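You operate a simulated robot arm through the tools that you are given. There is no shell and no other tool.

You are at the controls of a simulated two-armed robot. One attempt, no reset.

Task
Put the lot card r320 on the top of the lift table. Take the lot card r270 and put it on the upper deck of the trolley. Put the blue cup in the bowl of the steel sink. Close the drawer of the steel table. Take the small brown date from the right end of the blue belt with the curved rail and put it in the large orange tub. Turn the dial of lane one to 5. Put the small dark date from the shelf under the sorter in the large purple tub. The order is free. Set down upright: blue cup.

Only the result counts: the job must be done as asked and must still hold three seconds after the hand-in. Knocking over, shifting, dropping, spilling or breaking anything else fails it.

Robot
Two 6-joint arms with two-finger grippers on one trunk, on a base that moves. Base frame: it is fixed to the floor where the robot stands at the start and does not move with it; the origin is under the middle of the robot, x ahead of it, y to its left, z up; the surface under the hand at the start is at about z = 0.72. Lengths are in m, angles in rad, forces in N, time in s.
The left shoulder is at the start at [0.03, 0.178, 1.163], the right one opposite. With the tool pointing down near the work surface each hand reaches from about 0.6 to 0.68 m from the robot's upright axis, wherever it stands, measured 20 degrees to its own side. Places, roughly: blue cup (7x7x8 cm) [0.6, 2.2, 0.8]; bowl of the steel sink [0.6, 4.9, 0.7]; dial of lane one [-1.7, 1.2, 1.1]; drawer of the steel table [-1.1, 2.2, 0.7]; large orange tub (12x10x5 cm) [-3.3, 6.9, 0.9]; large purple tub (12x10x5 cm) [-4.6, 0.5, 0.8]; lot card R270 [0.5, 2.5, 1]; lot card R320 [0.75, -0.25, 1.25]; small brown date (4x3x3 cm) [-1.1, 3.1, 0.9]; small dark date (4x3x3 cm) [-4.7, 1.2, 0.8]; top of the lift table [0.6, 1.5, 0.6]; upper deck of the trolley [0.6, 2.2, 0.8]. Payload 2.54 kg a hand.
The TCP of each hand is the grasp point between the finger pads, 0.03 m short of the fingertips. In the tool frame z runs along the fingers and y along their closing line. The gripper opens to 0.116 m; its body begins 0.095 m behind the TCP.
Orientation is that of the tool frame in the base frame, as a unit quaternion [x, y, z, w]. With the fingers straight down and closing along the base's y, the tool's x points along the base's -x, its y along +y and its z along -z.

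Tools
- The arms move only by the tool send_rows. It takes "left_deltas", "right_deltas" or both (then of equal length, played together; a hand with none holds still); each is a list of rows, each a list of 7 numbers: the opening in per cent of the stroke, from 0 (shut) to 100 (fully open), then the shift along the base's x, y, z in m, then the turn, a rotation vector about the base's x, y, z in rad. In form: [[jaw, dx, dy, dz, wx, wy, wz], ...]. A call has 1 to 20 rows; each row is the pose to reach, as a shift and turn from the pose commanded when the call began. Each row takes 0.2 s and may step no farther than 0.05 m and 0.15 rad from the row before; otherwise, or with a gripper value out of range, the whole call is refused. A pose out of reach is approached as far as the arm can. The call stops where the force on the tool passes 40 N (or 10 N more than at its start, if that is more) or the arm is blocked; 0.2 s more then pass. Each finger travels about 0.153 m/s and halts on what it meets, pressing with about 26 N; the grip force reading is that of the motor and also rises with nothing between the fingers. The clock runs only during rows and for 0.2 s after the last one: add rows that repeat a pose to give the fingers time. It gives the time, the measured TCP pose, the force on the tool (base axes), the opening and the grip force at its end, in the units of the frame above (readings bear some noise), with the torque about the TCP (base axes, N m) and any sound that the robot's microphone picked up.
- Cameras (640 x 400 px; columns grow to the right, rows downward): "scene" is now at [0.0423, -0.0111, 1.8797]; the picture's right is [-0.14, -0.99, 0.00], its down [-0.80, 0.11, -0.59] and it looks along [0.59, -0.08, -0.81] (base axes); focal length 248 px, centre (320, 200). "left" rides on the left gripper at [0.069, 0.015, -0.122] in its tool frame; the picture's right is [-0.21, 0.98, 0.00], its down [-0.83, -0.18, -0.53] and it looks along [-0.52, -0.11, 0.85] (tool axes); focal length 251 px, centre (320, 200). "right" rides on the right gripper at [0.069, -0.015, -0.122] in its tool frame; the picture's right is [0.21, 0.98, 0.00], its down [-0.83, 0.18, -0.53] and it looks along [-0.52, 0.11, 0.85] (tool axes); focal length 251 px, centre (320, 200). There is no depth. A picture from a camera that has moved, and an enlarged one, comes with that camera's place and axes in the base frame and with its lens.
- capture(camera): a new picture of that camera. The clock stands still meanwhile.
- move_column(by): moves the trunk up (or, below 0, down) by that many m; the arms and the scene camera ride with it, the base frame stays. It gives what a move gives, with no picture.
- base_move(legs): drives the robot by 1 to 6 legs, each [ahead, left, turn to the left] in m, m and rad, along the robot's own axes; the way and the turn of a leg run together, so that a leg with both is an arc; at most 1.5 m and 3.142 rad a leg. The arms and the cameras ride along, it lands a little off, and it stops where it bumps. It gives what a move gives.
- pan_tilt(pan, tilt): turns the head with the scene camera to pan (to the left, within 2.496 rad either way) and tilt (down, from -0.506 to 1.204), counted from straight ahead of the robot. It gives what a move gives.
- enlarge(camera, box): a new picture of the part [left, top, right, bottom] of that camera's present view, enlarged. The clock stands still meanwhile.
- hand_in(): hands the job in; it is judged then, once.

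Nothing tells you exact positions but the pictures and the camera data. Unless the task says otherwise, let go and move clear before handing in.

The tools are called after "Request:" by a JSON object that holds its "api" and its "payload". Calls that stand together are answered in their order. send_rows: Moves the arms, as the interface text tells. Its arguments: {"type":"object","properties":{"left_deltas":{"type":"array","items":{"type":"array","items":{"type":"number"}}},"right_deltas":{"type":"array","items":{"type":"array","items":{"type":"number"}}}},"required":[]} The other tools are called the same way: move_column (by) moves the trunk up or down; base_move (legs) drives the base; pan_tilt (pan, tilt) turns the head that bears the scene camera; capture (camera) takes a picture; enlarge (camera, box) takes an enlarged picture of a part of a camera's view; hand_in () hands the job in.

At the start:

```text
time: 0.0
left_tcp_pos: [0.4502, 0.0658, 1.3738]
left_orientation: [0.0, 1.0, 0.0, 0.0]
left_ft_force: [-0.3, -0.6, 0.2]
left_ft_torque: [0.03, -0.02, -0.02]
left_opening: 0.1159
left_finger_force: 0.1
right_tcp_pos: [0.3828, -0.3064, 1.3563]
right_orientation: [0.001, 1.0, 0.0, 0.0]
right_ft_force: [0.7, -0.7, -1.1]
right_ft_torque: [0.02, -0.02, -0.01]
right_opening: 0.1161
right_finger_force: 0.1
trunk travel left (down, up): [-0.375, 0.165]
robot x, y, heading: [-0.0012, 0.0004, -0.002]
head pan, tilt (commanded): [-0.138, 0.937]
```

scene: 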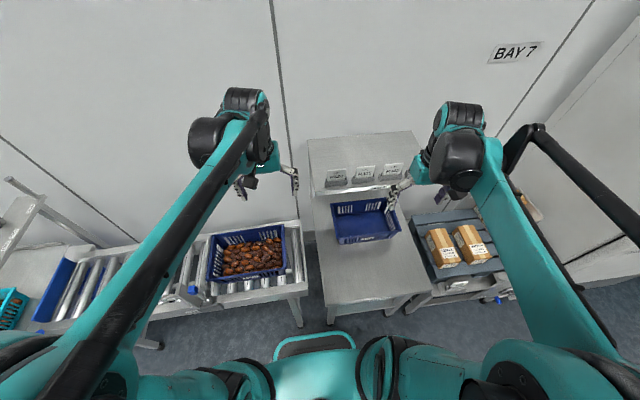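
right: 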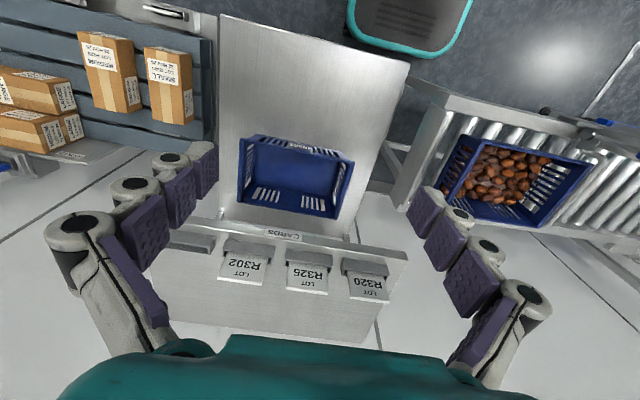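
left: 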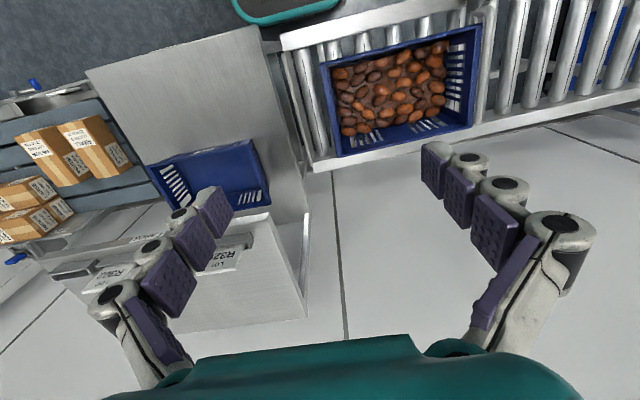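

I see a steel table ahead with a blue crate and a card rack (R302, R32x, R320) above it. I take the R320 card to be one of the three cards on the rack, so first I look closer and survey the surroundings.

Request:
{"api": "enlarge", "payload": {"camera": "scene", "box": [280, 120, 440, 220]}}

Request:
{"api": "enlarge", "payload": {"camera": "right", "box": [160, 200, 420, 362]}}

Request:
{"api": "pan_tilt", "payload": {"pan": 0.9, "tilt": 0.5}}

```text
4.00 times, centred on (360, 170) of scene
camera zoom: at [0.0423, -0.0111, 1.8797], right [-0.14, -0.99, 0.0], down [-0.8, 0.11, -0.59], along [0.59, -0.08, -0.81], focal length 992 px, centre (160, 320)
```

zoom: 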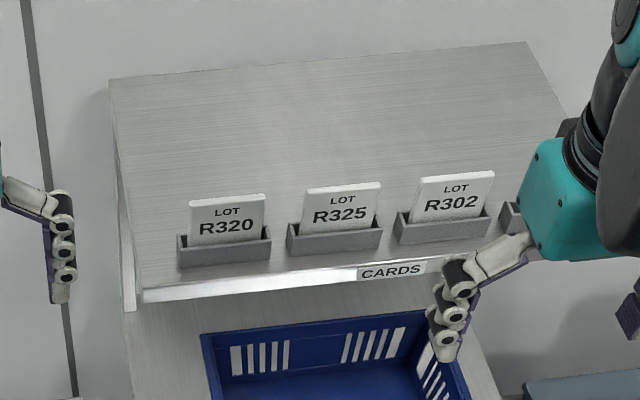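

```text
2.46 times, centred on (290, 281) of right
camera zoom: at [0.3134, -0.3215, 1.4783], right [-0.21, 0.98, 0.0], down [0.83, 0.18, 0.53], along [0.52, 0.11, -0.85], focal length 619 px, centre (394, 1)
```

zoom: 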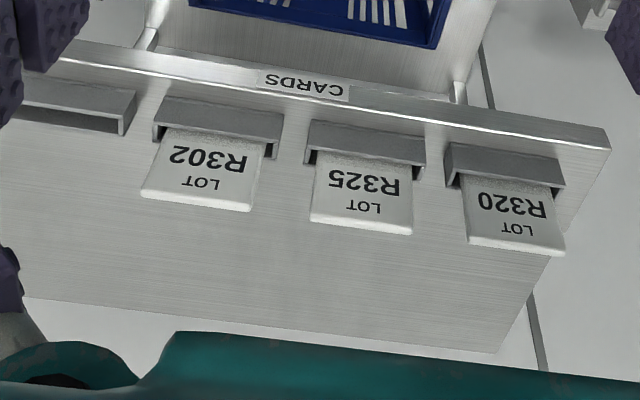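

```text
time: 1.3
left_tcp_pos: [0.4519, 0.0649, 1.3735]
left_orientation: [-0.001, 1.0, 0.0, 0.0]
left_ft_force: [0.4, 1.1, -0.8]
left_ft_torque: [0.04, 0.03, -0.02]
left_opening: 0.116
left_finger_force: 0.0
right_tcp_pos: [0.3819, -0.3074, 1.3562]
right_orientation: [0.0, 1.0, 0.0, 0.001]
right_ft_force: [0.5, 0.3, 0.7]
right_ft_torque: [-0.01, 0.03, 0.03]
right_opening: 0.116
right_finger_force: 0.0
trunk travel left (down, up): [-0.375, 0.165]
robot x, y, heading: [-0.0018, -0.0018, -0.001]
head pan, tilt (commanded): [0.901, 0.499]
```

The R320 card stands in the left holder at about [0.66, -0.16, 1.18]. Next I survey to the left.

Request:
{"api": "capture", "payload": {"camera": "scene"}}

Request:
{"api": "pan_tilt", "payload": {"pan": 1.9, "tilt": 0.35}}

Request:
{"api": "capture", "payload": {"camera": "scene"}}

Request:
{"api": "pan_tilt", "payload": {"pan": 2.49, "tilt": 0.3}}

Request:
{"api": "capture", "payload": {"camera": "scene"}}

Request:
{"api": "pan_tilt", "payload": {"pan": -2.0, "tilt": 0.35}}

Request:
{"api": "capture", "payload": {"camera": "scene"}}

Request:
{"api": "pan_tilt", "payload": {"pan": -1.0, "tilt": 0.5}}

Request:
{"api": "capture", "payload": {"camera": "scene"}}

```text
taken
camera scene: at [0.0262, 0.0702, 1.9163], right [0.78, -0.62, 0.0], down [-0.3, -0.38, -0.88], along [0.55, 0.69, -0.48], focal length 248 px, centre (320, 200)
```

scene: 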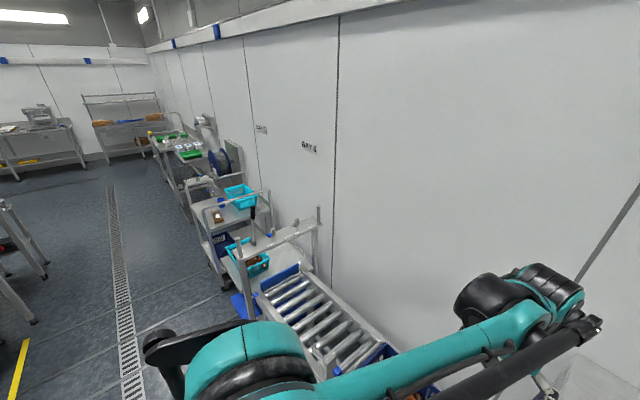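

```text
time: 2.6
left_tcp_pos: [0.4496, 0.0658, 1.3728]
left_orientation: [-0.001, 1.0, 0.0, 0.0]
left_ft_force: [0.6, -0.2, 0.6]
left_ft_torque: [0.0, 0.0, -0.02]
left_opening: 0.116
left_finger_force: 0.0
right_tcp_pos: [0.3823, -0.3058, 1.3554]
right_orientation: [-0.001, 1.0, 0.0, 0.0]
right_ft_force: [0.0, -1.0, -0.2]
right_ft_torque: [0.03, 0.02, 0.0]
right_opening: 0.1158
right_finger_force: 0.1
trunk travel left (down, up): [-0.375, 0.165]
robot x, y, heading: [-0.0018, 0.002, -0.002]
head pan, tilt (commanded): [1.901, 0.351]
```

```text
taken
camera scene: at [-0.0604, 0.0871, 1.93], right [0.95, 0.32, 0.0], down [0.11, -0.33, -0.94], along [-0.3, 0.89, -0.34], focal length 248 px, centre (320, 200)
```

scene: 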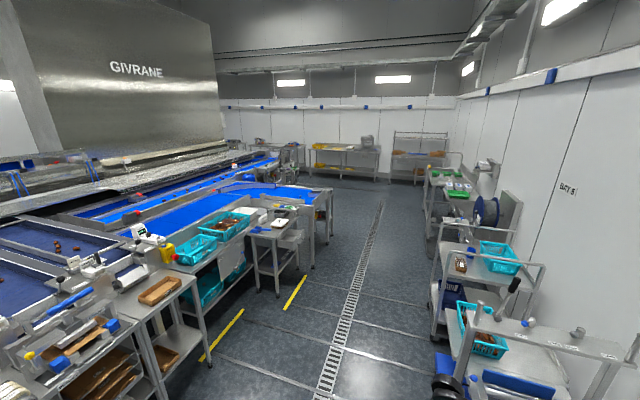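

```text
time: 3.5
left_tcp_pos: [0.451, 0.0653, 1.3739]
left_orientation: [0.0, 1.0, 0.0, 0.0]
left_ft_force: [-0.5, 0.0, -0.8]
left_ft_torque: [0.02, 0.01, -0.01]
left_opening: 0.116
left_finger_force: 0.0
right_tcp_pos: [0.3822, -0.3065, 1.3557]
right_orientation: [0.0, 1.0, 0.0, 0.0]
right_ft_force: [-0.4, -0.2, -0.5]
right_ft_torque: [-0.02, 0.04, -0.03]
right_opening: 0.1159
right_finger_force: 0.0
trunk travel left (down, up): [-0.375, 0.165]
robot x, y, heading: [0.0007, 0.0008, 0.004]
head pan, tilt (commanded): [2.491, 0.3]
```

```text
taken
camera scene: at [-0.1046, 0.0556, 1.9347], right [0.61, 0.8, 0.0], down [0.23, -0.18, -0.96], along [-0.76, 0.58, -0.3], focal length 248 px, centre (320, 200)
```

scene: 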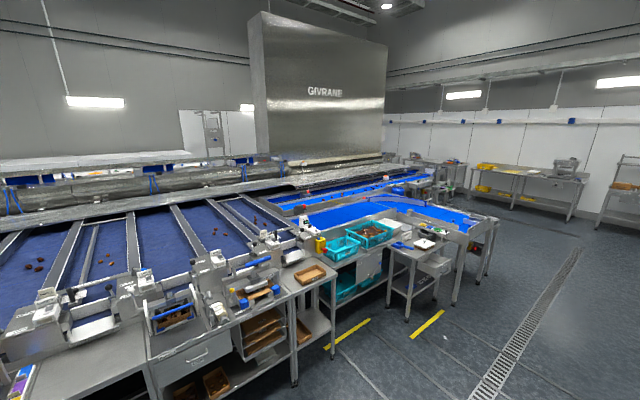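

```text
time: 7.1
left_tcp_pos: [0.4505, 0.0657, 1.3749]
left_orientation: [0.0, 1.0, 0.0, 0.0]
left_ft_force: [0.3, -0.3, 0.2]
left_ft_torque: [0.0, 0.03, 0.03]
left_opening: 0.1162
left_finger_force: 0.0
right_tcp_pos: [0.3826, -0.3066, 1.3556]
right_orientation: [0.0, 1.0, 0.0, 0.0]
right_ft_force: [0.5, -0.6, -0.6]
right_ft_torque: [0.01, 0.01, -0.01]
right_opening: 0.1158
right_finger_force: 0.2
trunk travel left (down, up): [-0.375, 0.165]
robot x, y, heading: [-0.0001, -0.0001, -0.006]
head pan, tilt (commanded): [-2.0, 0.351]
```

```text
taken
camera scene: at [-0.0691, -0.0857, 1.93], right [-0.91, 0.42, 0.0], down [0.14, 0.31, -0.94], along [-0.39, -0.85, -0.34], focal length 248 px, centre (320, 200)
```

scene: 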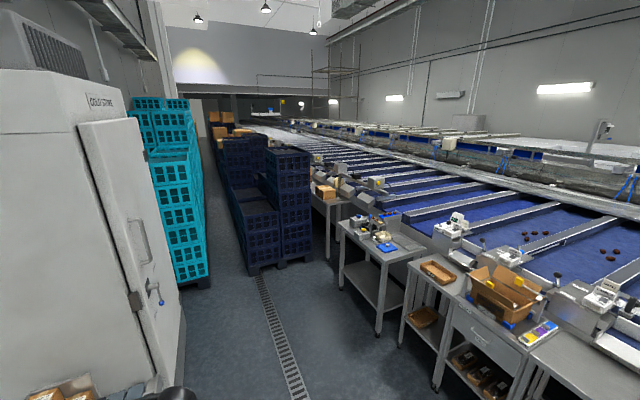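

```text
time: 8.4
left_tcp_pos: [0.4507, 0.0661, 1.3733]
left_orientation: [0.0, 1.0, 0.0, -0.001]
left_ft_force: [0.1, 0.1, -0.7]
left_ft_torque: [0.0, 0.03, 0.04]
left_opening: 0.1162
left_finger_force: 0.0
right_tcp_pos: [0.3819, -0.3069, 1.3559]
right_orientation: [-0.001, 1.0, 0.001, -0.001]
right_ft_force: [0.0, -1.0, -0.2]
right_ft_torque: [0.01, 0.02, 0.02]
right_opening: 0.116
right_finger_force: 0.0
trunk travel left (down, up): [-0.375, 0.165]
robot x, y, heading: [-0.001, -0.002, 0.0]
head pan, tilt (commanded): [-1.0, 0.499]
```

```text
taken
camera scene: at [0.0187, -0.0777, 1.9163], right [-0.84, -0.54, 0.0], down [-0.26, 0.4, -0.88], along [0.47, -0.74, -0.48], focal length 248 px, centre (320, 200)
```

scene: 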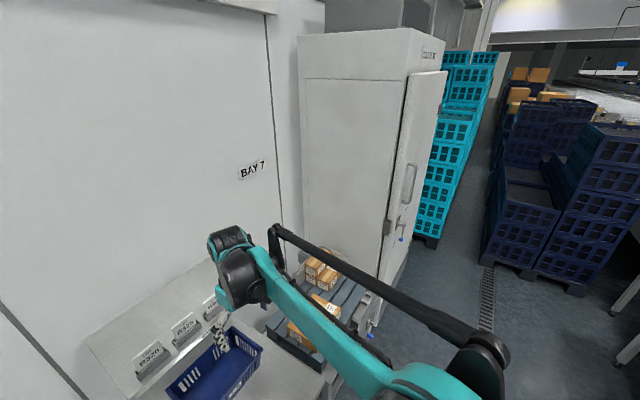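

The room is a long aisle: a wall on the +x side with tables, trolley and sink along it, and the sorter on the -x side. I look closer at the lift table and trolley.

Request:
{"api": "pan_tilt", "payload": {"pan": 1.3, "tilt": 0.5}}

Request:
{"api": "capture", "payload": {"camera": "scene"}}

Request:
{"api": "enlarge", "payload": {"camera": "scene", "box": [320, 120, 576, 280]}}

Request:
{"api": "enlarge", "payload": {"camera": "scene", "box": [384, 200, 640, 360]}}

Request:
{"api": "enlarge", "payload": {"camera": "scene", "box": [300, 60, 460, 160]}}

```text
time: 10.5
left_tcp_pos: [0.4499, 0.0648, 1.3736]
left_orientation: [0.0, 1.0, -0.001, 0.0]
left_ft_force: [0.4, -0.1, 0.2]
left_ft_torque: [0.0, 0.01, 0.0]
left_opening: 0.1164
left_finger_force: 0.0
right_tcp_pos: [0.3826, -0.3062, 1.3557]
right_orientation: [0.0, 1.0, 0.0, 0.001]
right_ft_force: [0.8, 0.2, -0.6]
right_ft_torque: [-0.01, 0.01, 0.01]
right_opening: 0.116
right_finger_force: 0.0
trunk travel left (down, up): [-0.375, 0.165]
robot x, y, heading: [-0.0012, 0.001, 0.001]
head pan, tilt (commanded): [1.3, 0.499]
```

```text
taken
camera scene: at [-0.006, 0.0866, 1.9163], right [0.96, -0.27, 0.0], down [-0.13, -0.46, -0.88], along [0.23, 0.85, -0.48], focal length 248 px, centre (320, 200)
```

scene: 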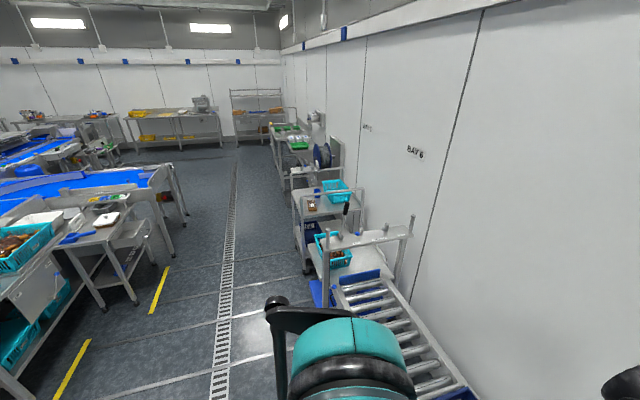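

```text
2.50 times, centred on (448, 200) of scene
camera zoom: at [-0.006, 0.0866, 1.9163], right [0.96, -0.27, 0.0], down [-0.13, -0.46, -0.88], along [0.23, 0.85, -0.48], focal length 620 px, centre (0, 200)
```

zoom: 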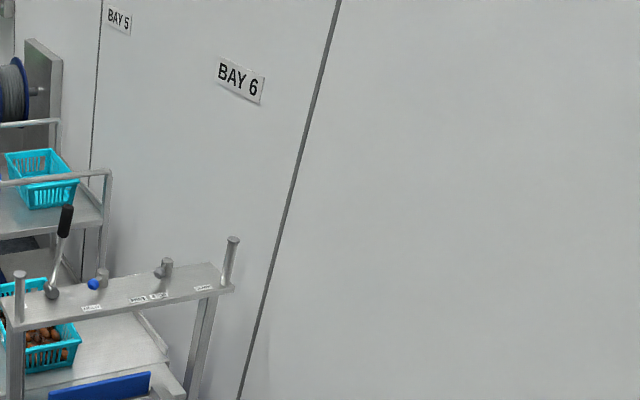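

```text
2.50 times, centred on (512, 280) of scene
camera zoom: at [-0.006, 0.0866, 1.9163], right [0.96, -0.27, 0.0], down [-0.13, -0.46, -0.88], along [0.23, 0.85, -0.48], focal length 620 px, centre (-160, 0)
```

zoom: 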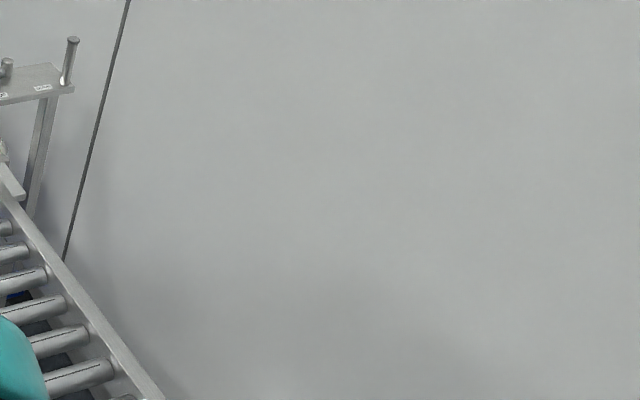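

```text
4.00 times, centred on (380, 110) of scene
camera zoom: at [-0.006, 0.0866, 1.9163], right [0.96, -0.27, 0.0], down [-0.13, -0.46, -0.88], along [0.23, 0.85, -0.48], focal length 992 px, centre (80, 560)
```

zoom: 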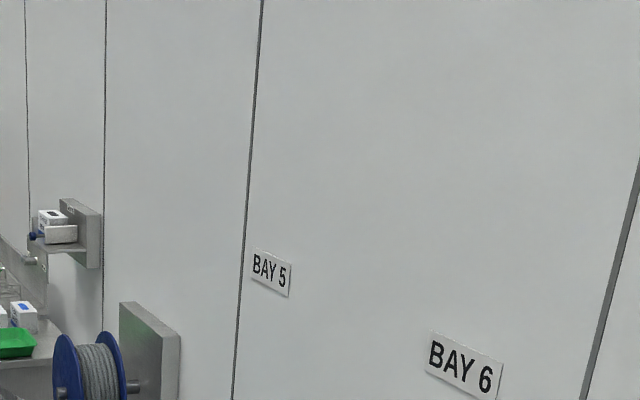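

The card leans back about 10° in its holder. I'll turn the right hand so the fingers close along x and bring it over R320, moving the left hand aside.

Request:
{"api": "pan_tilt", "payload": {"pan": -0.1, "tilt": 0.8}}

Request:
{"api": "send_rows", "payload": {"right_deltas": [[90, 0.0, 0.0, 0.0, 0, 0, 0.14], [80, 0.02, 0.01, 0.01, 0, 0, 0.28], [70, 0.04, 0.03, 0.02, 0, 0, 0.42], [60, 0.07, 0.045, 0.02, 0, 0, 0.57], [50, 0.1, 0.06, 0.02, 0, 0, 0.72], [50, 0.13, 0.08, 0.02, 0, 0, 0.86], [50, 0.16, 0.09, 0.02, 0, 0, 1.0], [50, 0.19, 0.11, 0.02, 0, 0, 1.14], [50, 0.22, 0.125, 0.02, 0, 0, 1.28], [50, 0.25, 0.14, 0.02, 0, 0, 1.42], [50, 0.27, 0.148, 0.02, 0, 0, 1.57], [50, 0.27, 0.148, 0.02, 0, 0, 1.57]], "left_deltas": [[100, 0, 0.01, 0, 0, 0, 0], [100, 0, 0.02, 0, 0, 0, 0], [100, 0, 0.03, 0, 0, 0, 0], [100, 0, 0.04, 0, 0, 0, 0], [100, 0, 0.05, 0, 0, 0, 0], [100, 0, 0.06, 0, 0, 0, 0], [100, 0, 0.07, 0, 0, 0, 0], [100, 0, 0.08, 0, 0, 0, 0], [100, 0, 0.09, 0, 0, 0, 0], [100, 0, 0.1, 0, 0, 0, 0], [100, 0, 0.1, 0, 0, 0, 0], [100, 0, 0.1, 0, 0, 0, 0]]}}

Request:
{"api": "capture", "payload": {"camera": "scene"}}

Request:
{"api": "capture", "payload": {"camera": "right"}}

```text
time: 12.1
left_tcp_pos: [0.4507, 0.0654, 1.3744]
left_orientation: [0.0, 1.0, 0.0, 0.0]
left_ft_force: [0.0, 0.1, 0.3]
left_ft_torque: [-0.03, 0.0, 0.02]
left_opening: 0.1159
left_finger_force: 0.0
right_tcp_pos: [0.3829, -0.3083, 1.3574]
right_orientation: [0.0, 1.0, 0.0, 0.0]
right_ft_force: [0.3, 0.6, 0.5]
right_ft_torque: [-0.01, -0.02, 0.02]
right_opening: 0.1159
right_finger_force: 0.0
trunk travel left (down, up): [-0.375, 0.165]
robot x, y, heading: [-0.0026, -0.0002, 0.002]
head pan, tilt (commanded): [-0.099, 0.799]
```

```text
time: 14.7
left_tcp_pos: [0.45, 0.1643, 1.3752]
left_orientation: [0.0, 1.0, 0.0, -0.001]
left_ft_force: [-0.3, -1.1, -0.1]
left_ft_torque: [-0.01, -0.02, -0.02]
left_opening: 0.1161
left_finger_force: 0.0
right_tcp_pos: [0.6524, -0.1576, 1.377]
right_orientation: [0.707, -0.707, 0.0, 0.001]
right_ft_force: [-0.5, 0.8, 0.2]
right_ft_torque: [0.03, -0.03, -0.01]
right_opening: 0.0578
right_finger_force: 0.1
trunk travel left (down, up): [-0.375, 0.165]
robot x, y, heading: [-0.0001, -0.0035, -0.001]
head pan, tilt (commanded): [-0.099, 0.799]
```

```text
taken
camera scene: at [0.0491, -0.0093, 1.8904], right [-0.1, -1.0, 0.0], down [-0.71, 0.07, -0.7], along [0.69, -0.07, -0.72], focal length 248 px, centre (320, 200)
```

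scene: 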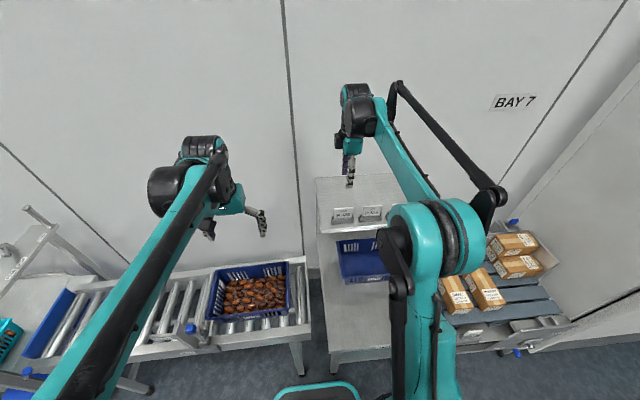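

```text
taken
camera right: at [0.6679, -0.2263, 1.4997], right [-0.98, -0.22, 0.0], down [-0.18, 0.83, 0.53], along [-0.11, 0.52, -0.85], focal length 251 px, centre (320, 200)
```

right: 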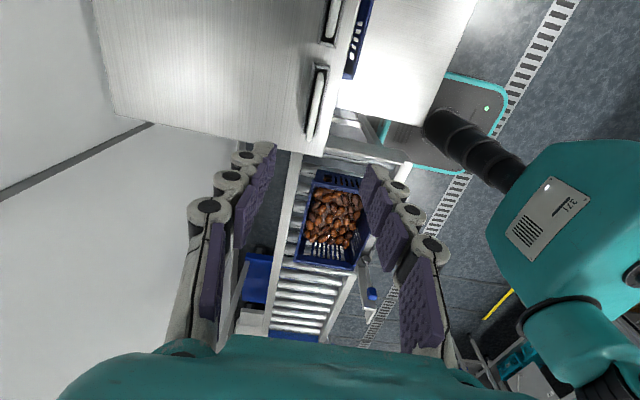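

The hand is over R320 with the fingers spanning the card's thickness. I enlarge the wrist view to measure the offset before descending.

Request:
{"api": "enlarge", "payload": {"camera": "right", "box": [240, 30, 400, 190]}}

Request:
{"api": "enlarge", "payload": {"camera": "scene", "box": [300, 130, 428, 250]}}

```text
2.50 times, centred on (320, 110) of right
camera zoom: at [0.6679, -0.2263, 1.4997], right [-0.98, -0.22, 0.0], down [-0.18, 0.83, 0.53], along [-0.11, 0.52, -0.85], focal length 629 px, centre (320, 425)
```

zoom: 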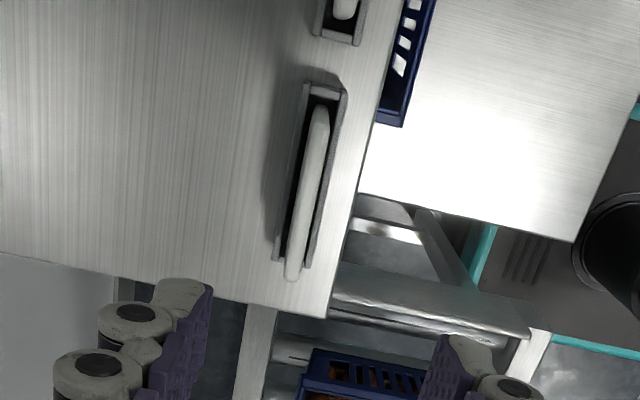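

```text
3.33 times, centred on (364, 190) of scene
camera zoom: at [0.0491, -0.0093, 1.8904], right [-0.1, -1.0, 0.0], down [-0.71, 0.07, -0.7], along [0.69, -0.07, -0.72], focal length 827 px, centre (173, 233)
```

zoom: 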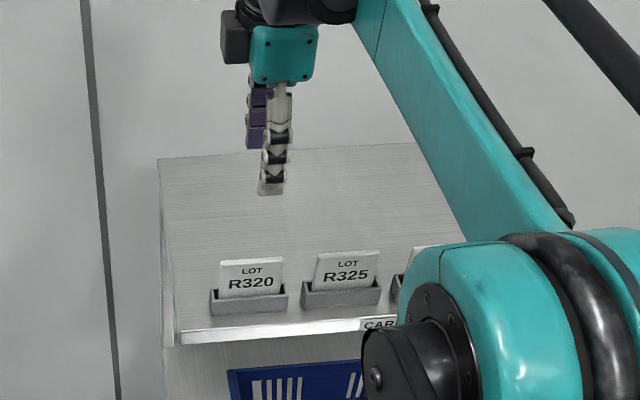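

R320's top centre measures about [0.661, -0.161, 1.202]. I descend partway with a slight tilt matching the lean and check again.

Request:
{"api": "send_rows", "payload": {"right_deltas": [[50, 0.004, -0.001, -0.035, 0, 0.05, 0], [50, 0.008, -0.003, -0.07, 0, 0.1, 0], [50, 0.008, -0.003, -0.1, 0, 0.1, 0], [50, 0.008, -0.003, -0.12, 0, 0.1, 0]]}}

Request:
{"api": "enlarge", "payload": {"camera": "right", "box": [200, 40, 440, 240]}}

Request:
{"api": "enlarge", "payload": {"camera": "scene", "box": [320, 150, 400, 230]}}

```text
time: 15.7
left_tcp_pos: [0.451, 0.1652, 1.3739]
left_orientation: [0.0, 1.0, -0.001, 0.0]
left_ft_force: [-1.0, -0.1, 0.0]
left_ft_torque: [0.0, -0.01, 0.0]
left_opening: 0.1157
left_finger_force: 0.0
right_tcp_pos: [0.6593, -0.1615, 1.2531]
right_orientation: [-0.706, 0.707, 0.036, -0.037]
right_ft_force: [-0.1, 0.6, 0.0]
right_ft_torque: [0.0, 0.02, 0.0]
right_opening: 0.0579
right_finger_force: 0.1
trunk travel left (down, up): [-0.375, 0.165]
robot x, y, heading: [-0.0002, 0.003, 0.004]
head pan, tilt (commanded): [-0.099, 0.799]
```

```text
2.00 times, centred on (320, 140) of right
camera zoom: at [0.6874, -0.2294, 1.3741], right [-0.97, -0.21, 0.1], down [-0.13, 0.83, 0.55], along [-0.2, 0.52, -0.83], focal length 503 px, centre (320, 320)
```

zoom: 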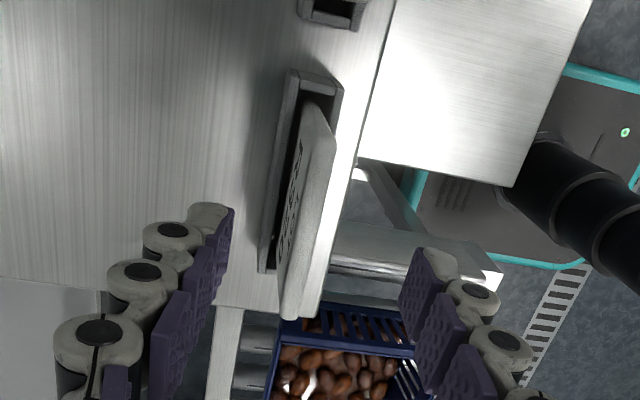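

```text
5.00 times, centred on (360, 190) of scene
camera zoom: at [0.0509, -0.0092, 1.8903], right [-0.1, -1.0, 0.0], down [-0.71, 0.07, -0.7], along [0.69, -0.07, -0.72], focal length 1241 px, centre (120, 250)
```

zoom: 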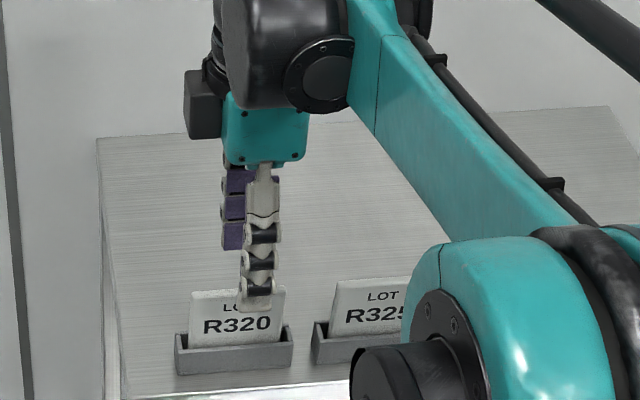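

The card sits midway between the fingers. I descend the rest of the way and close.

Request:
{"api": "send_rows", "payload": {"right_deltas": [[50, 0, 0, -0.03, 0, 0, 0], [50, 0, 0, -0.05, 0, 0, 0], [50, 0, 0, -0.062, 0, 0, 0], [30, 0, 0, -0.062, 0, 0, 0], [15, 0, 0, -0.062, 0, 0, 0], [0, 0, 0, -0.062, 0, 0, 0], [0, 0, 0, -0.062, 0, 0, 0]]}}

Request:
{"api": "enlarge", "payload": {"camera": "right", "box": [200, 40, 440, 240]}}

Request:
{"api": "enlarge", "payload": {"camera": "scene", "box": [320, 150, 400, 230]}}

```text
time: 17.3
left_tcp_pos: [0.4521, 0.1642, 1.374]
left_orientation: [-0.001, 1.0, 0.0, 0.0]
left_ft_force: [0.2, 1.0, 0.4]
left_ft_torque: [0.0, 0.0, 0.0]
left_opening: 0.116
left_finger_force: 0.2
right_tcp_pos: [0.6623, -0.1619, 1.1934]
right_orientation: [-0.706, 0.706, 0.035, -0.035]
right_ft_force: [8.2, -0.7, 1.9]
right_ft_torque: [-0.02, -0.56, 0.01]
right_opening: 0.0071
right_finger_force: 26.4
trunk travel left (down, up): [-0.375, 0.165]
robot x, y, heading: [0.002, 0.0023, -0.003]
head pan, tilt (commanded): [-0.099, 0.799]
```

```text
2.00 times, centred on (320, 140) of right
camera zoom: at [0.6889, -0.2296, 1.3138], right [-0.97, -0.21, 0.1], down [-0.13, 0.83, 0.55], along [-0.2, 0.52, -0.83], focal length 503 px, centre (320, 320)
```

zoom: 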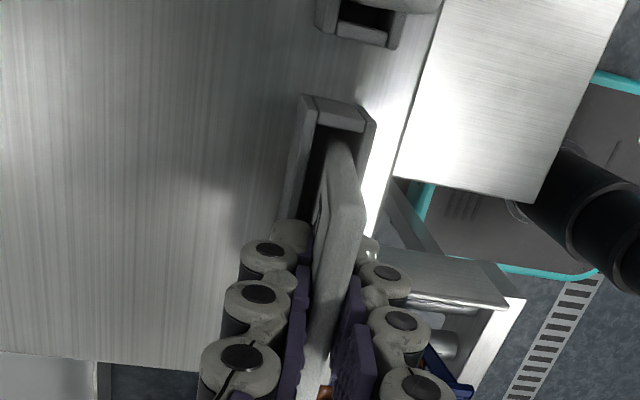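

```text
5.00 times, centred on (360, 190) of scene
camera zoom: at [0.0516, -0.009, 1.8903], right [-0.1, -1.0, 0.0], down [-0.71, 0.07, -0.7], along [0.69, -0.07, -0.72], focal length 1241 px, centre (120, 250)
```

zoom: 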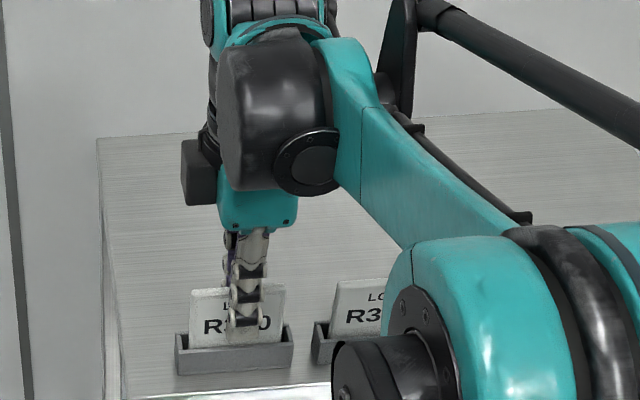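

R320 is gripped (7 mm opening, 26 N). I lift it out along its lean.

Request:
{"api": "send_rows", "payload": {"right_deltas": [[0, 0.003, 0, 0.015, 0, 0, 0], [0, 0.005, 0, 0.035, 0, 0, 0], [0, 0.007, 0, 0.06, 0, 0, 0], [0, 0.007, 0, 0.1, 0, 0, 0], [0, 0.007, 0, 0.14, 0, 0, 0], [0, -0.02, 0, 0.17, 0, -0.05, 0], [0, -0.06, 0, 0.17, 0, -0.1, 0], [0, -0.1, 0, 0.17, 0, -0.1, 0]]}}

Request:
{"api": "capture", "payload": {"camera": "right"}}

Request:
{"api": "capture", "payload": {"camera": "scene"}}

```text
time: 19.1
left_tcp_pos: [0.4496, 0.166, 1.3742]
left_orientation: [0.0, 1.0, 0.0, 0.001]
left_ft_force: [-0.2, 0.1, 0.7]
left_ft_torque: [0.0, -0.01, -0.02]
left_opening: 0.1161
left_finger_force: 0.1
right_tcp_pos: [0.5612, -0.1572, 1.3619]
right_orientation: [-0.707, 0.707, -0.001, 0.001]
right_ft_force: [-0.8, 0.3, -0.4]
right_ft_torque: [0.01, -0.06, -0.02]
right_opening: 0.0069
right_finger_force: 25.6
trunk travel left (down, up): [-0.375, 0.165]
robot x, y, heading: [-0.0012, -0.0007, -0.004]
head pan, tilt (commanded): [-0.099, 0.799]
```

```text
taken
camera right: at [0.5758, -0.2264, 1.4854], right [-0.98, -0.21, 0.0], down [-0.18, 0.83, 0.53], along [-0.11, 0.52, -0.85], focal length 251 px, centre (320, 200)
```

right: 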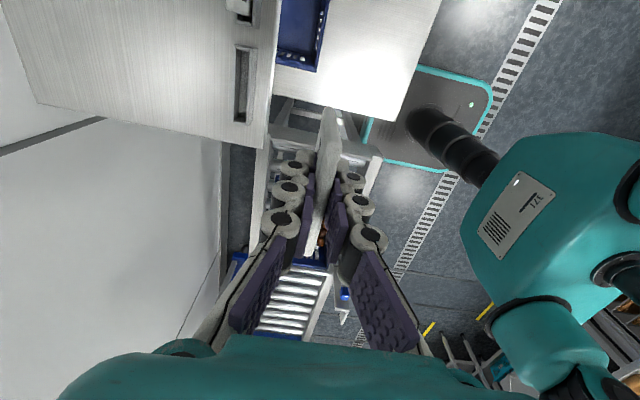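

```text
taken
camera scene: at [0.0482, -0.0089, 1.8904], right [-0.1, -1.0, 0.0], down [-0.71, 0.07, -0.7], along [0.69, -0.07, -0.72], focal length 248 px, centre (320, 200)
```

scene: 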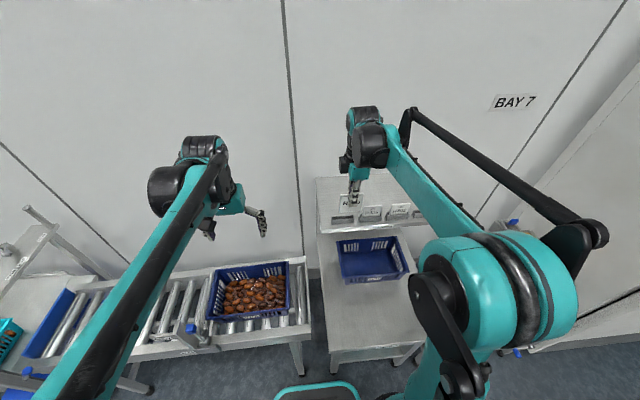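

R320 is free of the holder and held. I back away from the table and strafe left toward the lift table, then look at it.

Request:
{"api": "base_move", "payload": {"legs": [[-0.35, 0, 0], [0, 1.3, 0]]}}

Request:
{"api": "pan_tilt", "payload": {"pan": 0.2, "tilt": 0.7}}

Request:
{"api": "capture", "payload": {"camera": "scene"}}

Request:
{"api": "capture", "payload": {"camera": "left"}}

```text
time: 27.4
left_tcp_pos: [0.1142, 1.4454, 1.3746]
left_orientation: [0.001, 1.0, 0.0, 0.0]
left_ft_force: [-0.1, 0.3, 0.2]
left_ft_torque: [-0.04, 0.02, -0.02]
left_opening: 0.1157
left_finger_force: 0.1
right_tcp_pos: [0.2243, 1.1221, 1.3622]
right_orientation: [-0.707, 0.708, 0.0, 0.0]
right_ft_force: [0.3, 0.3, 0.6]
right_ft_torque: [0.01, 0.02, 0.03]
right_opening: 0.0069
right_finger_force: 25.8
trunk travel left (down, up): [-0.375, 0.165]
robot x, y, heading: [-0.3381, 1.2813, -0.0]
head pan, tilt (commanded): [-0.099, 0.799]
```

```text
time: 28.2
left_tcp_pos: [0.1131, 1.4446, 1.3739]
left_orientation: [0.001, 1.0, 0.0, 0.0]
left_ft_force: [-0.6, -0.6, 0.4]
left_ft_torque: [0.0, -0.02, -0.02]
left_opening: 0.1164
left_finger_force: 0.1
right_tcp_pos: [0.2252, 1.1214, 1.3627]
right_orientation: [-0.706, 0.708, 0.0, 0.0]
right_ft_force: [0.1, 0.3, -0.5]
right_ft_torque: [0.0, -0.01, 0.01]
right_opening: 0.0069
right_finger_force: 26.1
trunk travel left (down, up): [-0.375, 0.165]
robot x, y, heading: [-0.3383, 1.2792, -0.002]
head pan, tilt (commanded): [0.201, 0.7]
```

```text
taken
camera scene: at [-0.2845, 1.296, 1.8986], right [0.2, -0.98, 0.0], down [-0.63, -0.13, -0.76], along [0.75, 0.15, -0.64], focal length 248 px, centre (320, 200)
```

scene: 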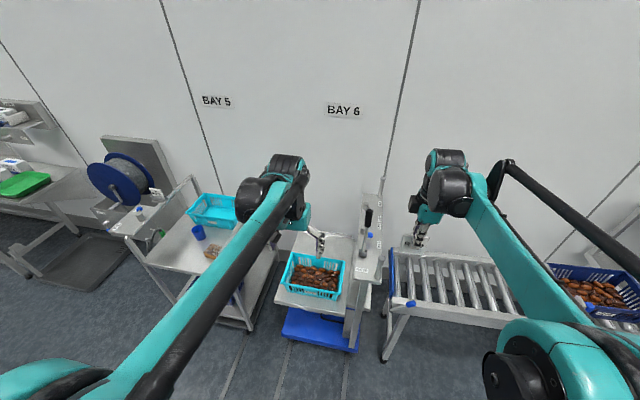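

```text
taken
camera left: at [0.0445, 1.46, 1.4963], right [0.22, 0.98, 0.0], down [0.83, -0.18, 0.53], along [0.52, -0.12, -0.85], focal length 251 px, centre (320, 200)
```

left: 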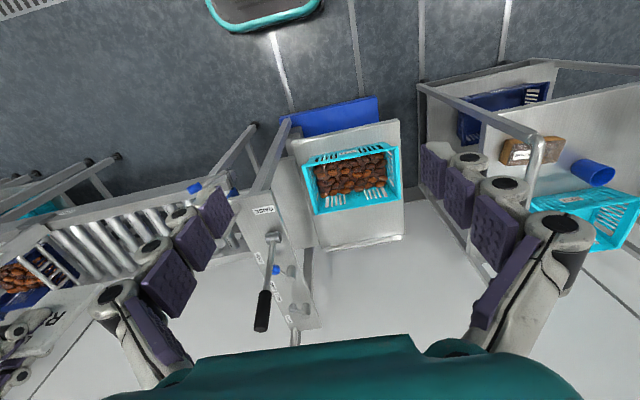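

I see the lift table with a cyan basket of dates, the trolley with the blue cup, and something card-like by the trolley handle. I enlarge both.

Request:
{"api": "enlarge", "payload": {"camera": "scene", "box": [260, 220, 420, 360]}}

Request:
{"api": "enlarge", "payload": {"camera": "scene", "box": [80, 120, 280, 300]}}

Request:
{"api": "enlarge", "payload": {"camera": "left", "box": [220, 80, 440, 280]}}

```text
2.86 times, centred on (340, 290) of scene
camera zoom: at [-0.2845, 1.296, 1.8986], right [0.2, -0.98, 0.0], down [-0.63, -0.13, -0.76], along [0.75, 0.15, -0.64], focal length 709 px, centre (263, -57)
```

zoom: 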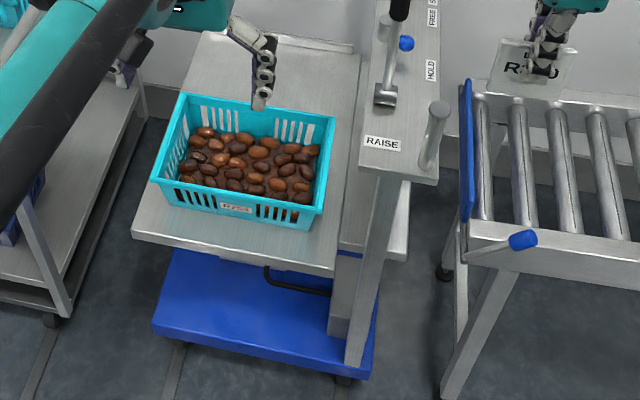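

```text
2.22 times, centred on (180, 210) of scene
camera zoom: at [-0.2845, 1.296, 1.8986], right [0.2, -0.98, 0.0], down [-0.63, -0.13, -0.76], along [0.75, 0.15, -0.64], focal length 551 px, centre (631, 178)
```

zoom: 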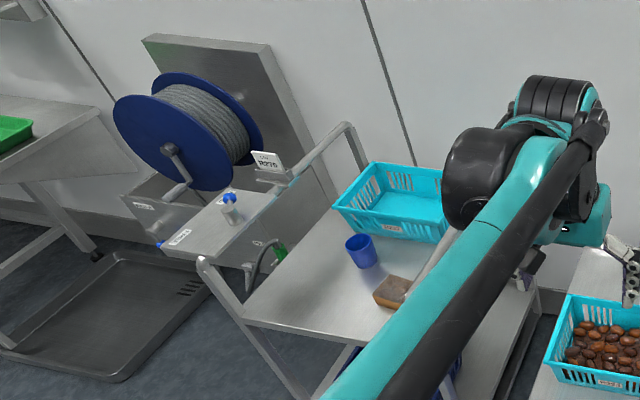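

```text
2.00 times, centred on (330, 180) of left
camera zoom: at [0.0445, 1.46, 1.4963], right [0.22, 0.98, 0.0], down [0.83, -0.18, 0.53], along [0.52, -0.12, -0.85], focal length 503 px, centre (300, 240)
```

zoom: 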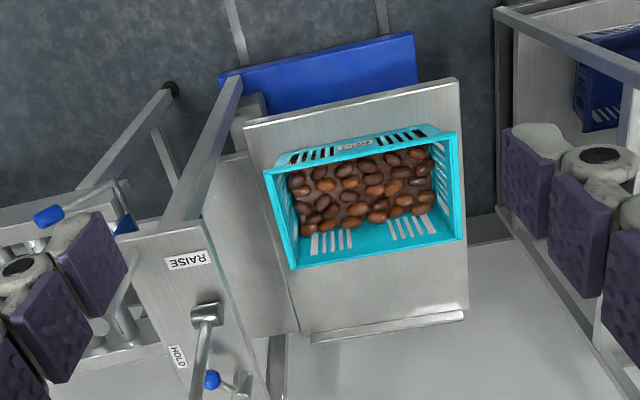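

The free part of the lift table top is behind the basket (about x 0.61–0.85, y 1.3–1.67, z≈0.59). I tuck the left arm so I can see the trolley and keep clear of it.

Request:
{"api": "send_rows", "payload": {"left_deltas": [[100, -0.04, 0.0, 0.02, 0, 0, 0], [100, -0.08, 0.0, 0.04, 0, 0, 0], [100, -0.12, 0.0, 0.06, 0, 0, 0], [100, -0.15, 0.0, 0.08, 0, 0, 0], [100, -0.15, 0.0, 0.08, 0, 0, 0]]}}

Request:
{"api": "pan_tilt", "payload": {"pan": 0.7, "tilt": 0.6}}

Request:
{"api": "capture", "payload": {"camera": "scene"}}

Request:
{"api": "capture", "payload": {"camera": "left"}}

```text
time: 29.4
left_tcp_pos: [-0.036, 1.4453, 1.455]
left_orientation: [0.0, 1.0, 0.0, 0.0]
left_ft_force: [1.2, 0.1, 0.2]
left_ft_torque: [-0.01, 0.04, -0.01]
left_opening: 0.116
left_finger_force: 0.0
right_tcp_pos: [0.2275, 1.1217, 1.3617]
right_orientation: [-0.707, 0.707, 0.001, -0.001]
right_ft_force: [1.9, -0.3, -1.2]
right_ft_torque: [0.0, 0.01, 0.03]
right_opening: 0.007
right_finger_force: 25.6
trunk travel left (down, up): [-0.375, 0.165]
robot x, y, heading: [-0.3374, 1.2806, -0.003]
head pan, tilt (commanded): [0.201, 0.7]
```

```text
time: 30.3
left_tcp_pos: [-0.0365, 1.4464, 1.4551]
left_orientation: [0.001, 1.0, 0.0, 0.0]
left_ft_force: [0.6, 0.1, -0.4]
left_ft_torque: [-0.01, 0.01, 0.04]
left_opening: 0.1159
left_finger_force: 0.1
right_tcp_pos: [0.2232, 1.1231, 1.3632]
right_orientation: [-0.707, 0.708, 0.0, 0.0]
right_ft_force: [0.8, -0.1, 0.1]
right_ft_torque: [0.0, -0.01, -0.02]
right_opening: 0.007
right_finger_force: 26.3
trunk travel left (down, up): [-0.375, 0.165]
robot x, y, heading: [-0.3397, 1.2818, -0.002]
head pan, tilt (commanded): [0.7, 0.6]
```

```text
taken
camera scene: at [-0.3001, 1.3362, 1.9072], right [0.64, -0.77, 0.0], down [-0.43, -0.36, -0.82], along [0.63, 0.53, -0.57], focal length 248 px, centre (320, 200)
```

scene: 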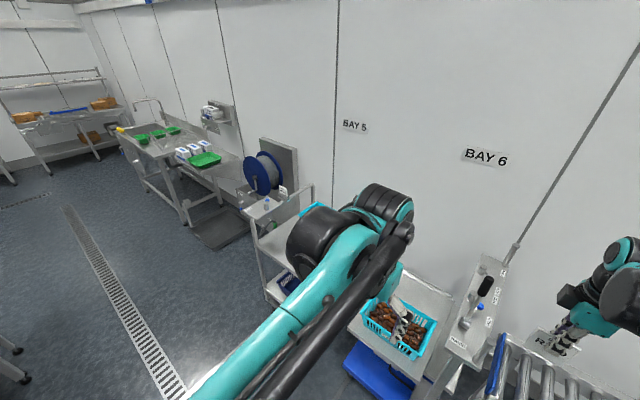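

```text
taken
camera left: at [-0.106, 1.4609, 1.5775], right [0.22, 0.98, 0.0], down [0.83, -0.18, 0.53], along [0.52, -0.12, -0.85], focal length 251 px, centre (320, 200)
```

left: 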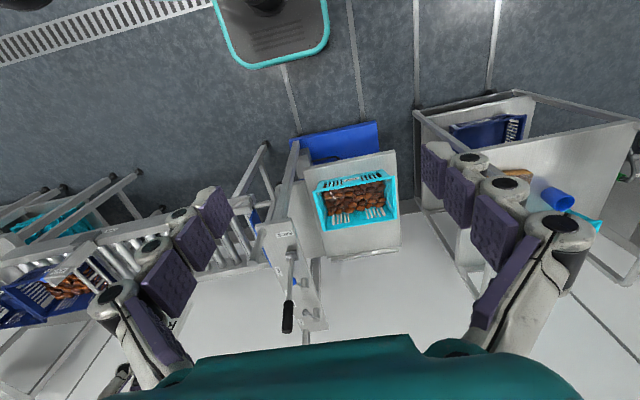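

I drive so the right hand is over the back part of the lift table top, stopping short of its front edge (x≈0.33).

Request:
{"api": "base_move", "payload": {"legs": [[0, 0.38, 0], [0.33, 0, 0]]}}

Request:
{"api": "pan_tilt", "payload": {"pan": -0.15, "tilt": 0.9}}

Request:
{"api": "capture", "payload": {"camera": "scene"}}

Request:
{"api": "capture", "payload": {"camera": "right"}}

Request:
{"api": "capture", "payload": {"camera": "left"}}

```text
time: 34.5
left_tcp_pos: [0.2984, 1.8252, 1.4566]
left_orientation: [-0.001, 1.0, 0.0, 0.0]
left_ft_force: [0.7, 0.1, 0.8]
left_ft_torque: [0.0, -0.01, -0.02]
left_opening: 0.1158
left_finger_force: 0.0
right_tcp_pos: [0.5625, 1.5014, 1.3628]
right_orientation: [-0.707, 0.707, 0.0, 0.0]
right_ft_force: [-0.2, -0.3, -0.6]
right_ft_torque: [0.02, 0.02, 0.01]
right_opening: 0.007
right_finger_force: 25.4
trunk travel left (down, up): [-0.375, 0.165]
robot x, y, heading: [0.0009, 1.6596, 0.002]
head pan, tilt (commanded): [0.7, 0.6]
```

```text
time: 35.7
left_tcp_pos: [0.3, 1.8248, 1.4549]
left_orientation: [0.0, 1.0, -0.001, -0.001]
left_ft_force: [-0.8, 0.3, 0.3]
left_ft_torque: [-0.03, 0.01, -0.01]
left_opening: 0.1161
left_finger_force: 0.1
right_tcp_pos: [0.5619, 1.5031, 1.3618]
right_orientation: [-0.707, 0.707, 0.0, 0.0]
right_ft_force: [-0.8, 0.5, -0.3]
right_ft_torque: [-0.01, 0.0, -0.01]
right_opening: 0.007
right_finger_force: 26.4
trunk travel left (down, up): [-0.375, 0.165]
robot x, y, heading: [0.0017, 1.6594, 0.001]
head pan, tilt (commanded): [-0.15, 0.901]
```

```text
taken
camera scene: at [0.0437, 1.6466, 1.8824], right [-0.15, -0.99, 0.0], down [-0.78, 0.12, -0.62], along [0.61, -0.09, -0.78], focal length 248 px, centre (320, 200)
```

scene: 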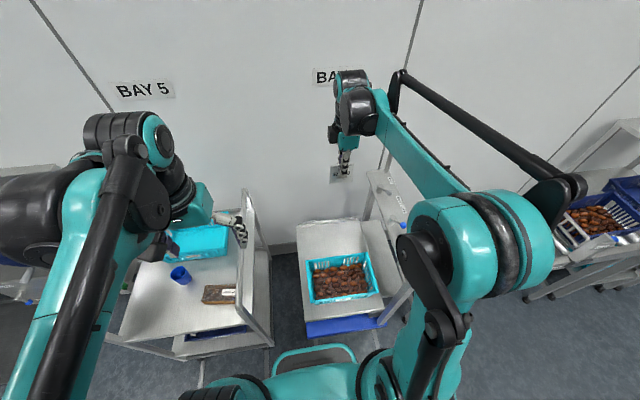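

```text
taken
camera right: at [0.5768, 1.4326, 1.4847], right [-0.98, -0.21, 0.0], down [-0.18, 0.83, 0.53], along [-0.11, 0.52, -0.85], focal length 251 px, centre (320, 200)
```

right: 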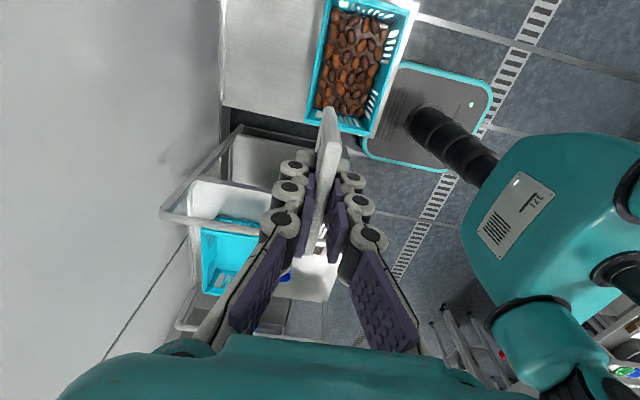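

```text
taken
camera left: at [0.2303, 1.84, 1.5774], right [0.21, 0.98, 0.0], down [0.83, -0.18, 0.53], along [0.52, -0.11, -0.85], focal length 251 px, centre (320, 200)
```

left: 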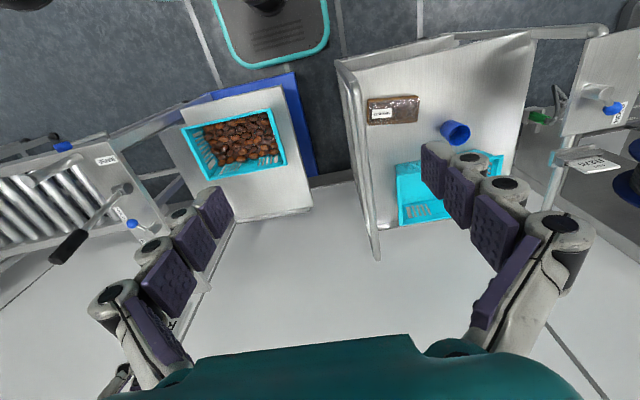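

The robot is in place; the free strip behind the basket is clear. I zoom in to measure the table corners and the card's lower edge.

Request:
{"api": "enlarge", "payload": {"camera": "right", "box": [240, 70, 400, 270]}}

Request:
{"api": "enlarge", "payload": {"camera": "scene", "box": [280, 140, 440, 340]}}

Request:
{"api": "enlarge", "payload": {"camera": "left", "box": [140, 50, 340, 250]}}

```text
2.00 times, centred on (320, 170) of right
camera zoom: at [0.5768, 1.4326, 1.4847], right [-0.98, -0.21, 0.0], down [-0.18, 0.83, 0.53], along [-0.11, 0.52, -0.85], focal length 503 px, centre (320, 260)
```

zoom: 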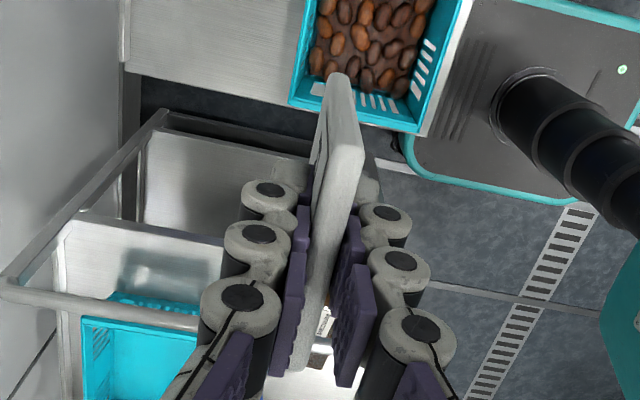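

```text
2.00 times, centred on (360, 240) of scene
camera zoom: at [0.0437, 1.6466, 1.8824], right [-0.15, -0.99, 0.0], down [-0.78, 0.12, -0.62], along [0.61, -0.09, -0.78], focal length 496 px, centre (240, 120)
```

zoom: 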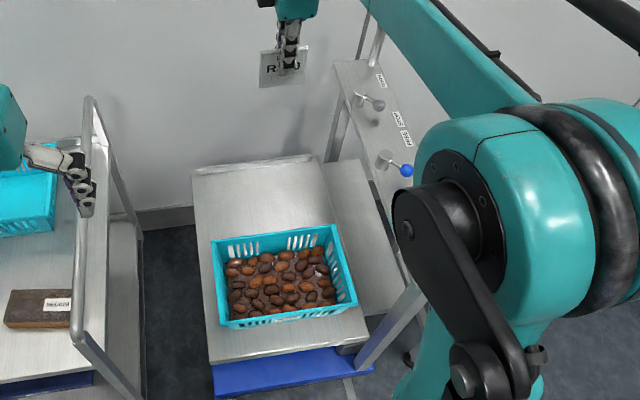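

```text
2.00 times, centred on (240, 150) of left
camera zoom: at [0.2303, 1.84, 1.5774], right [0.21, 0.98, 0.0], down [0.83, -0.18, 0.53], along [0.52, -0.11, -0.85], focal length 503 px, centre (480, 300)
```

zoom: 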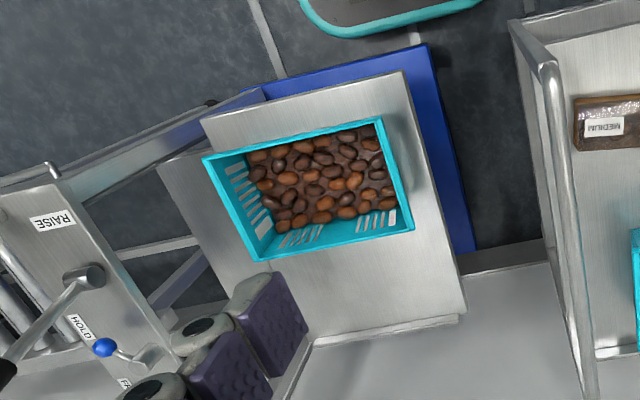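

The console beside the table is at y≈1.22, z≈0.97, so I shift the robot 8 cm left to keep the right elbow clear, then lower the trunk.

Request:
{"api": "base_move", "payload": {"legs": [[0, 0.08, 0]]}}

Request:
{"api": "move_column", "payload": {"by": -0.28}}

Request:
{"api": "capture", "payload": {"camera": "scene"}}

Request:
{"api": "capture", "payload": {"camera": "left"}}

```text
time: 36.7
left_tcp_pos: [0.2994, 1.9048, 1.4557]
left_orientation: [-0.001, 1.0, 0.001, 0.0]
left_ft_force: [-0.2, 0.9, 0.1]
left_ft_torque: [-0.03, 0.03, -0.06]
left_opening: 0.1162
left_finger_force: 0.0
right_tcp_pos: [0.5608, 1.5821, 1.361]
right_orientation: [-0.707, 0.708, -0.001, 0.001]
right_ft_force: [-0.1, 0.3, 0.3]
right_ft_torque: [-0.05, 0.01, 0.02]
right_opening: 0.0069
right_finger_force: 26.5
trunk travel left (down, up): [-0.375, 0.165]
robot x, y, heading: [-0.0033, 1.7373, -0.002]
head pan, tilt (commanded): [-0.15, 0.901]
```

```text
time: 39.5
left_tcp_pos: [0.2986, 1.9039, 1.175]
left_orientation: [0.001, 1.0, 0.0, 0.0]
left_ft_force: [-0.8, -0.2, 0.0]
left_ft_torque: [-0.03, -0.01, 0.0]
left_opening: 0.116
left_finger_force: 0.1
right_tcp_pos: [0.5609, 1.581, 1.0828]
right_orientation: [0.707, -0.707, 0.001, 0.0]
right_ft_force: [-0.5, -0.5, -1.2]
right_ft_torque: [0.01, 0.02, 0.0]
right_opening: 0.0071
right_finger_force: 26.0
trunk travel left (down, up): [-0.095, 0.445]
robot x, y, heading: [-0.0008, 1.738, -0.003]
head pan, tilt (commanded): [-0.15, 0.901]
```

```text
taken
camera scene: at [0.0431, 1.7258, 1.6026], right [-0.15, -0.99, 0.0], down [-0.78, 0.12, -0.62], along [0.61, -0.09, -0.78], focal length 248 px, centre (320, 200)
```

scene: 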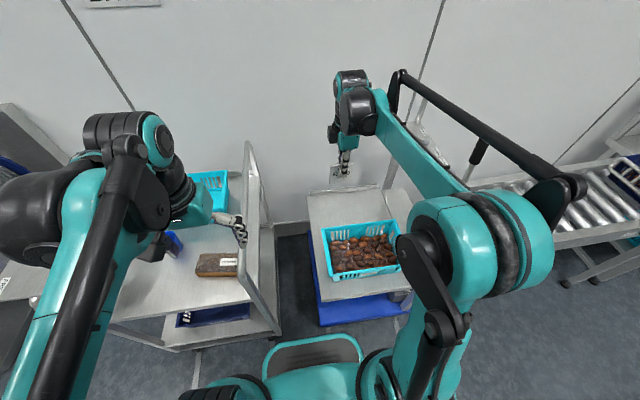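

```text
taken
camera left: at [0.2299, 1.9191, 1.2976], right [0.21, 0.98, 0.0], down [0.83, -0.18, 0.53], along [0.52, -0.11, -0.85], focal length 251 px, centre (320, 200)
```

left: 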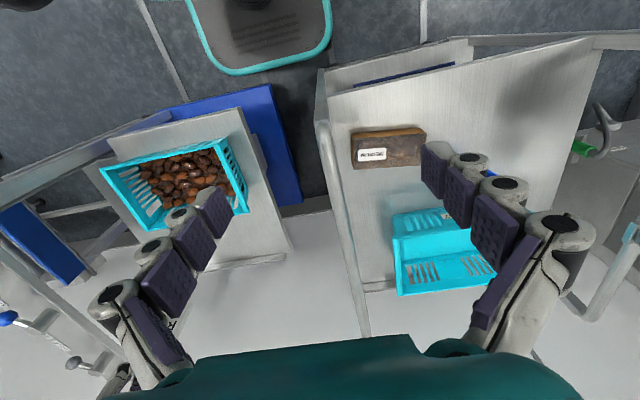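

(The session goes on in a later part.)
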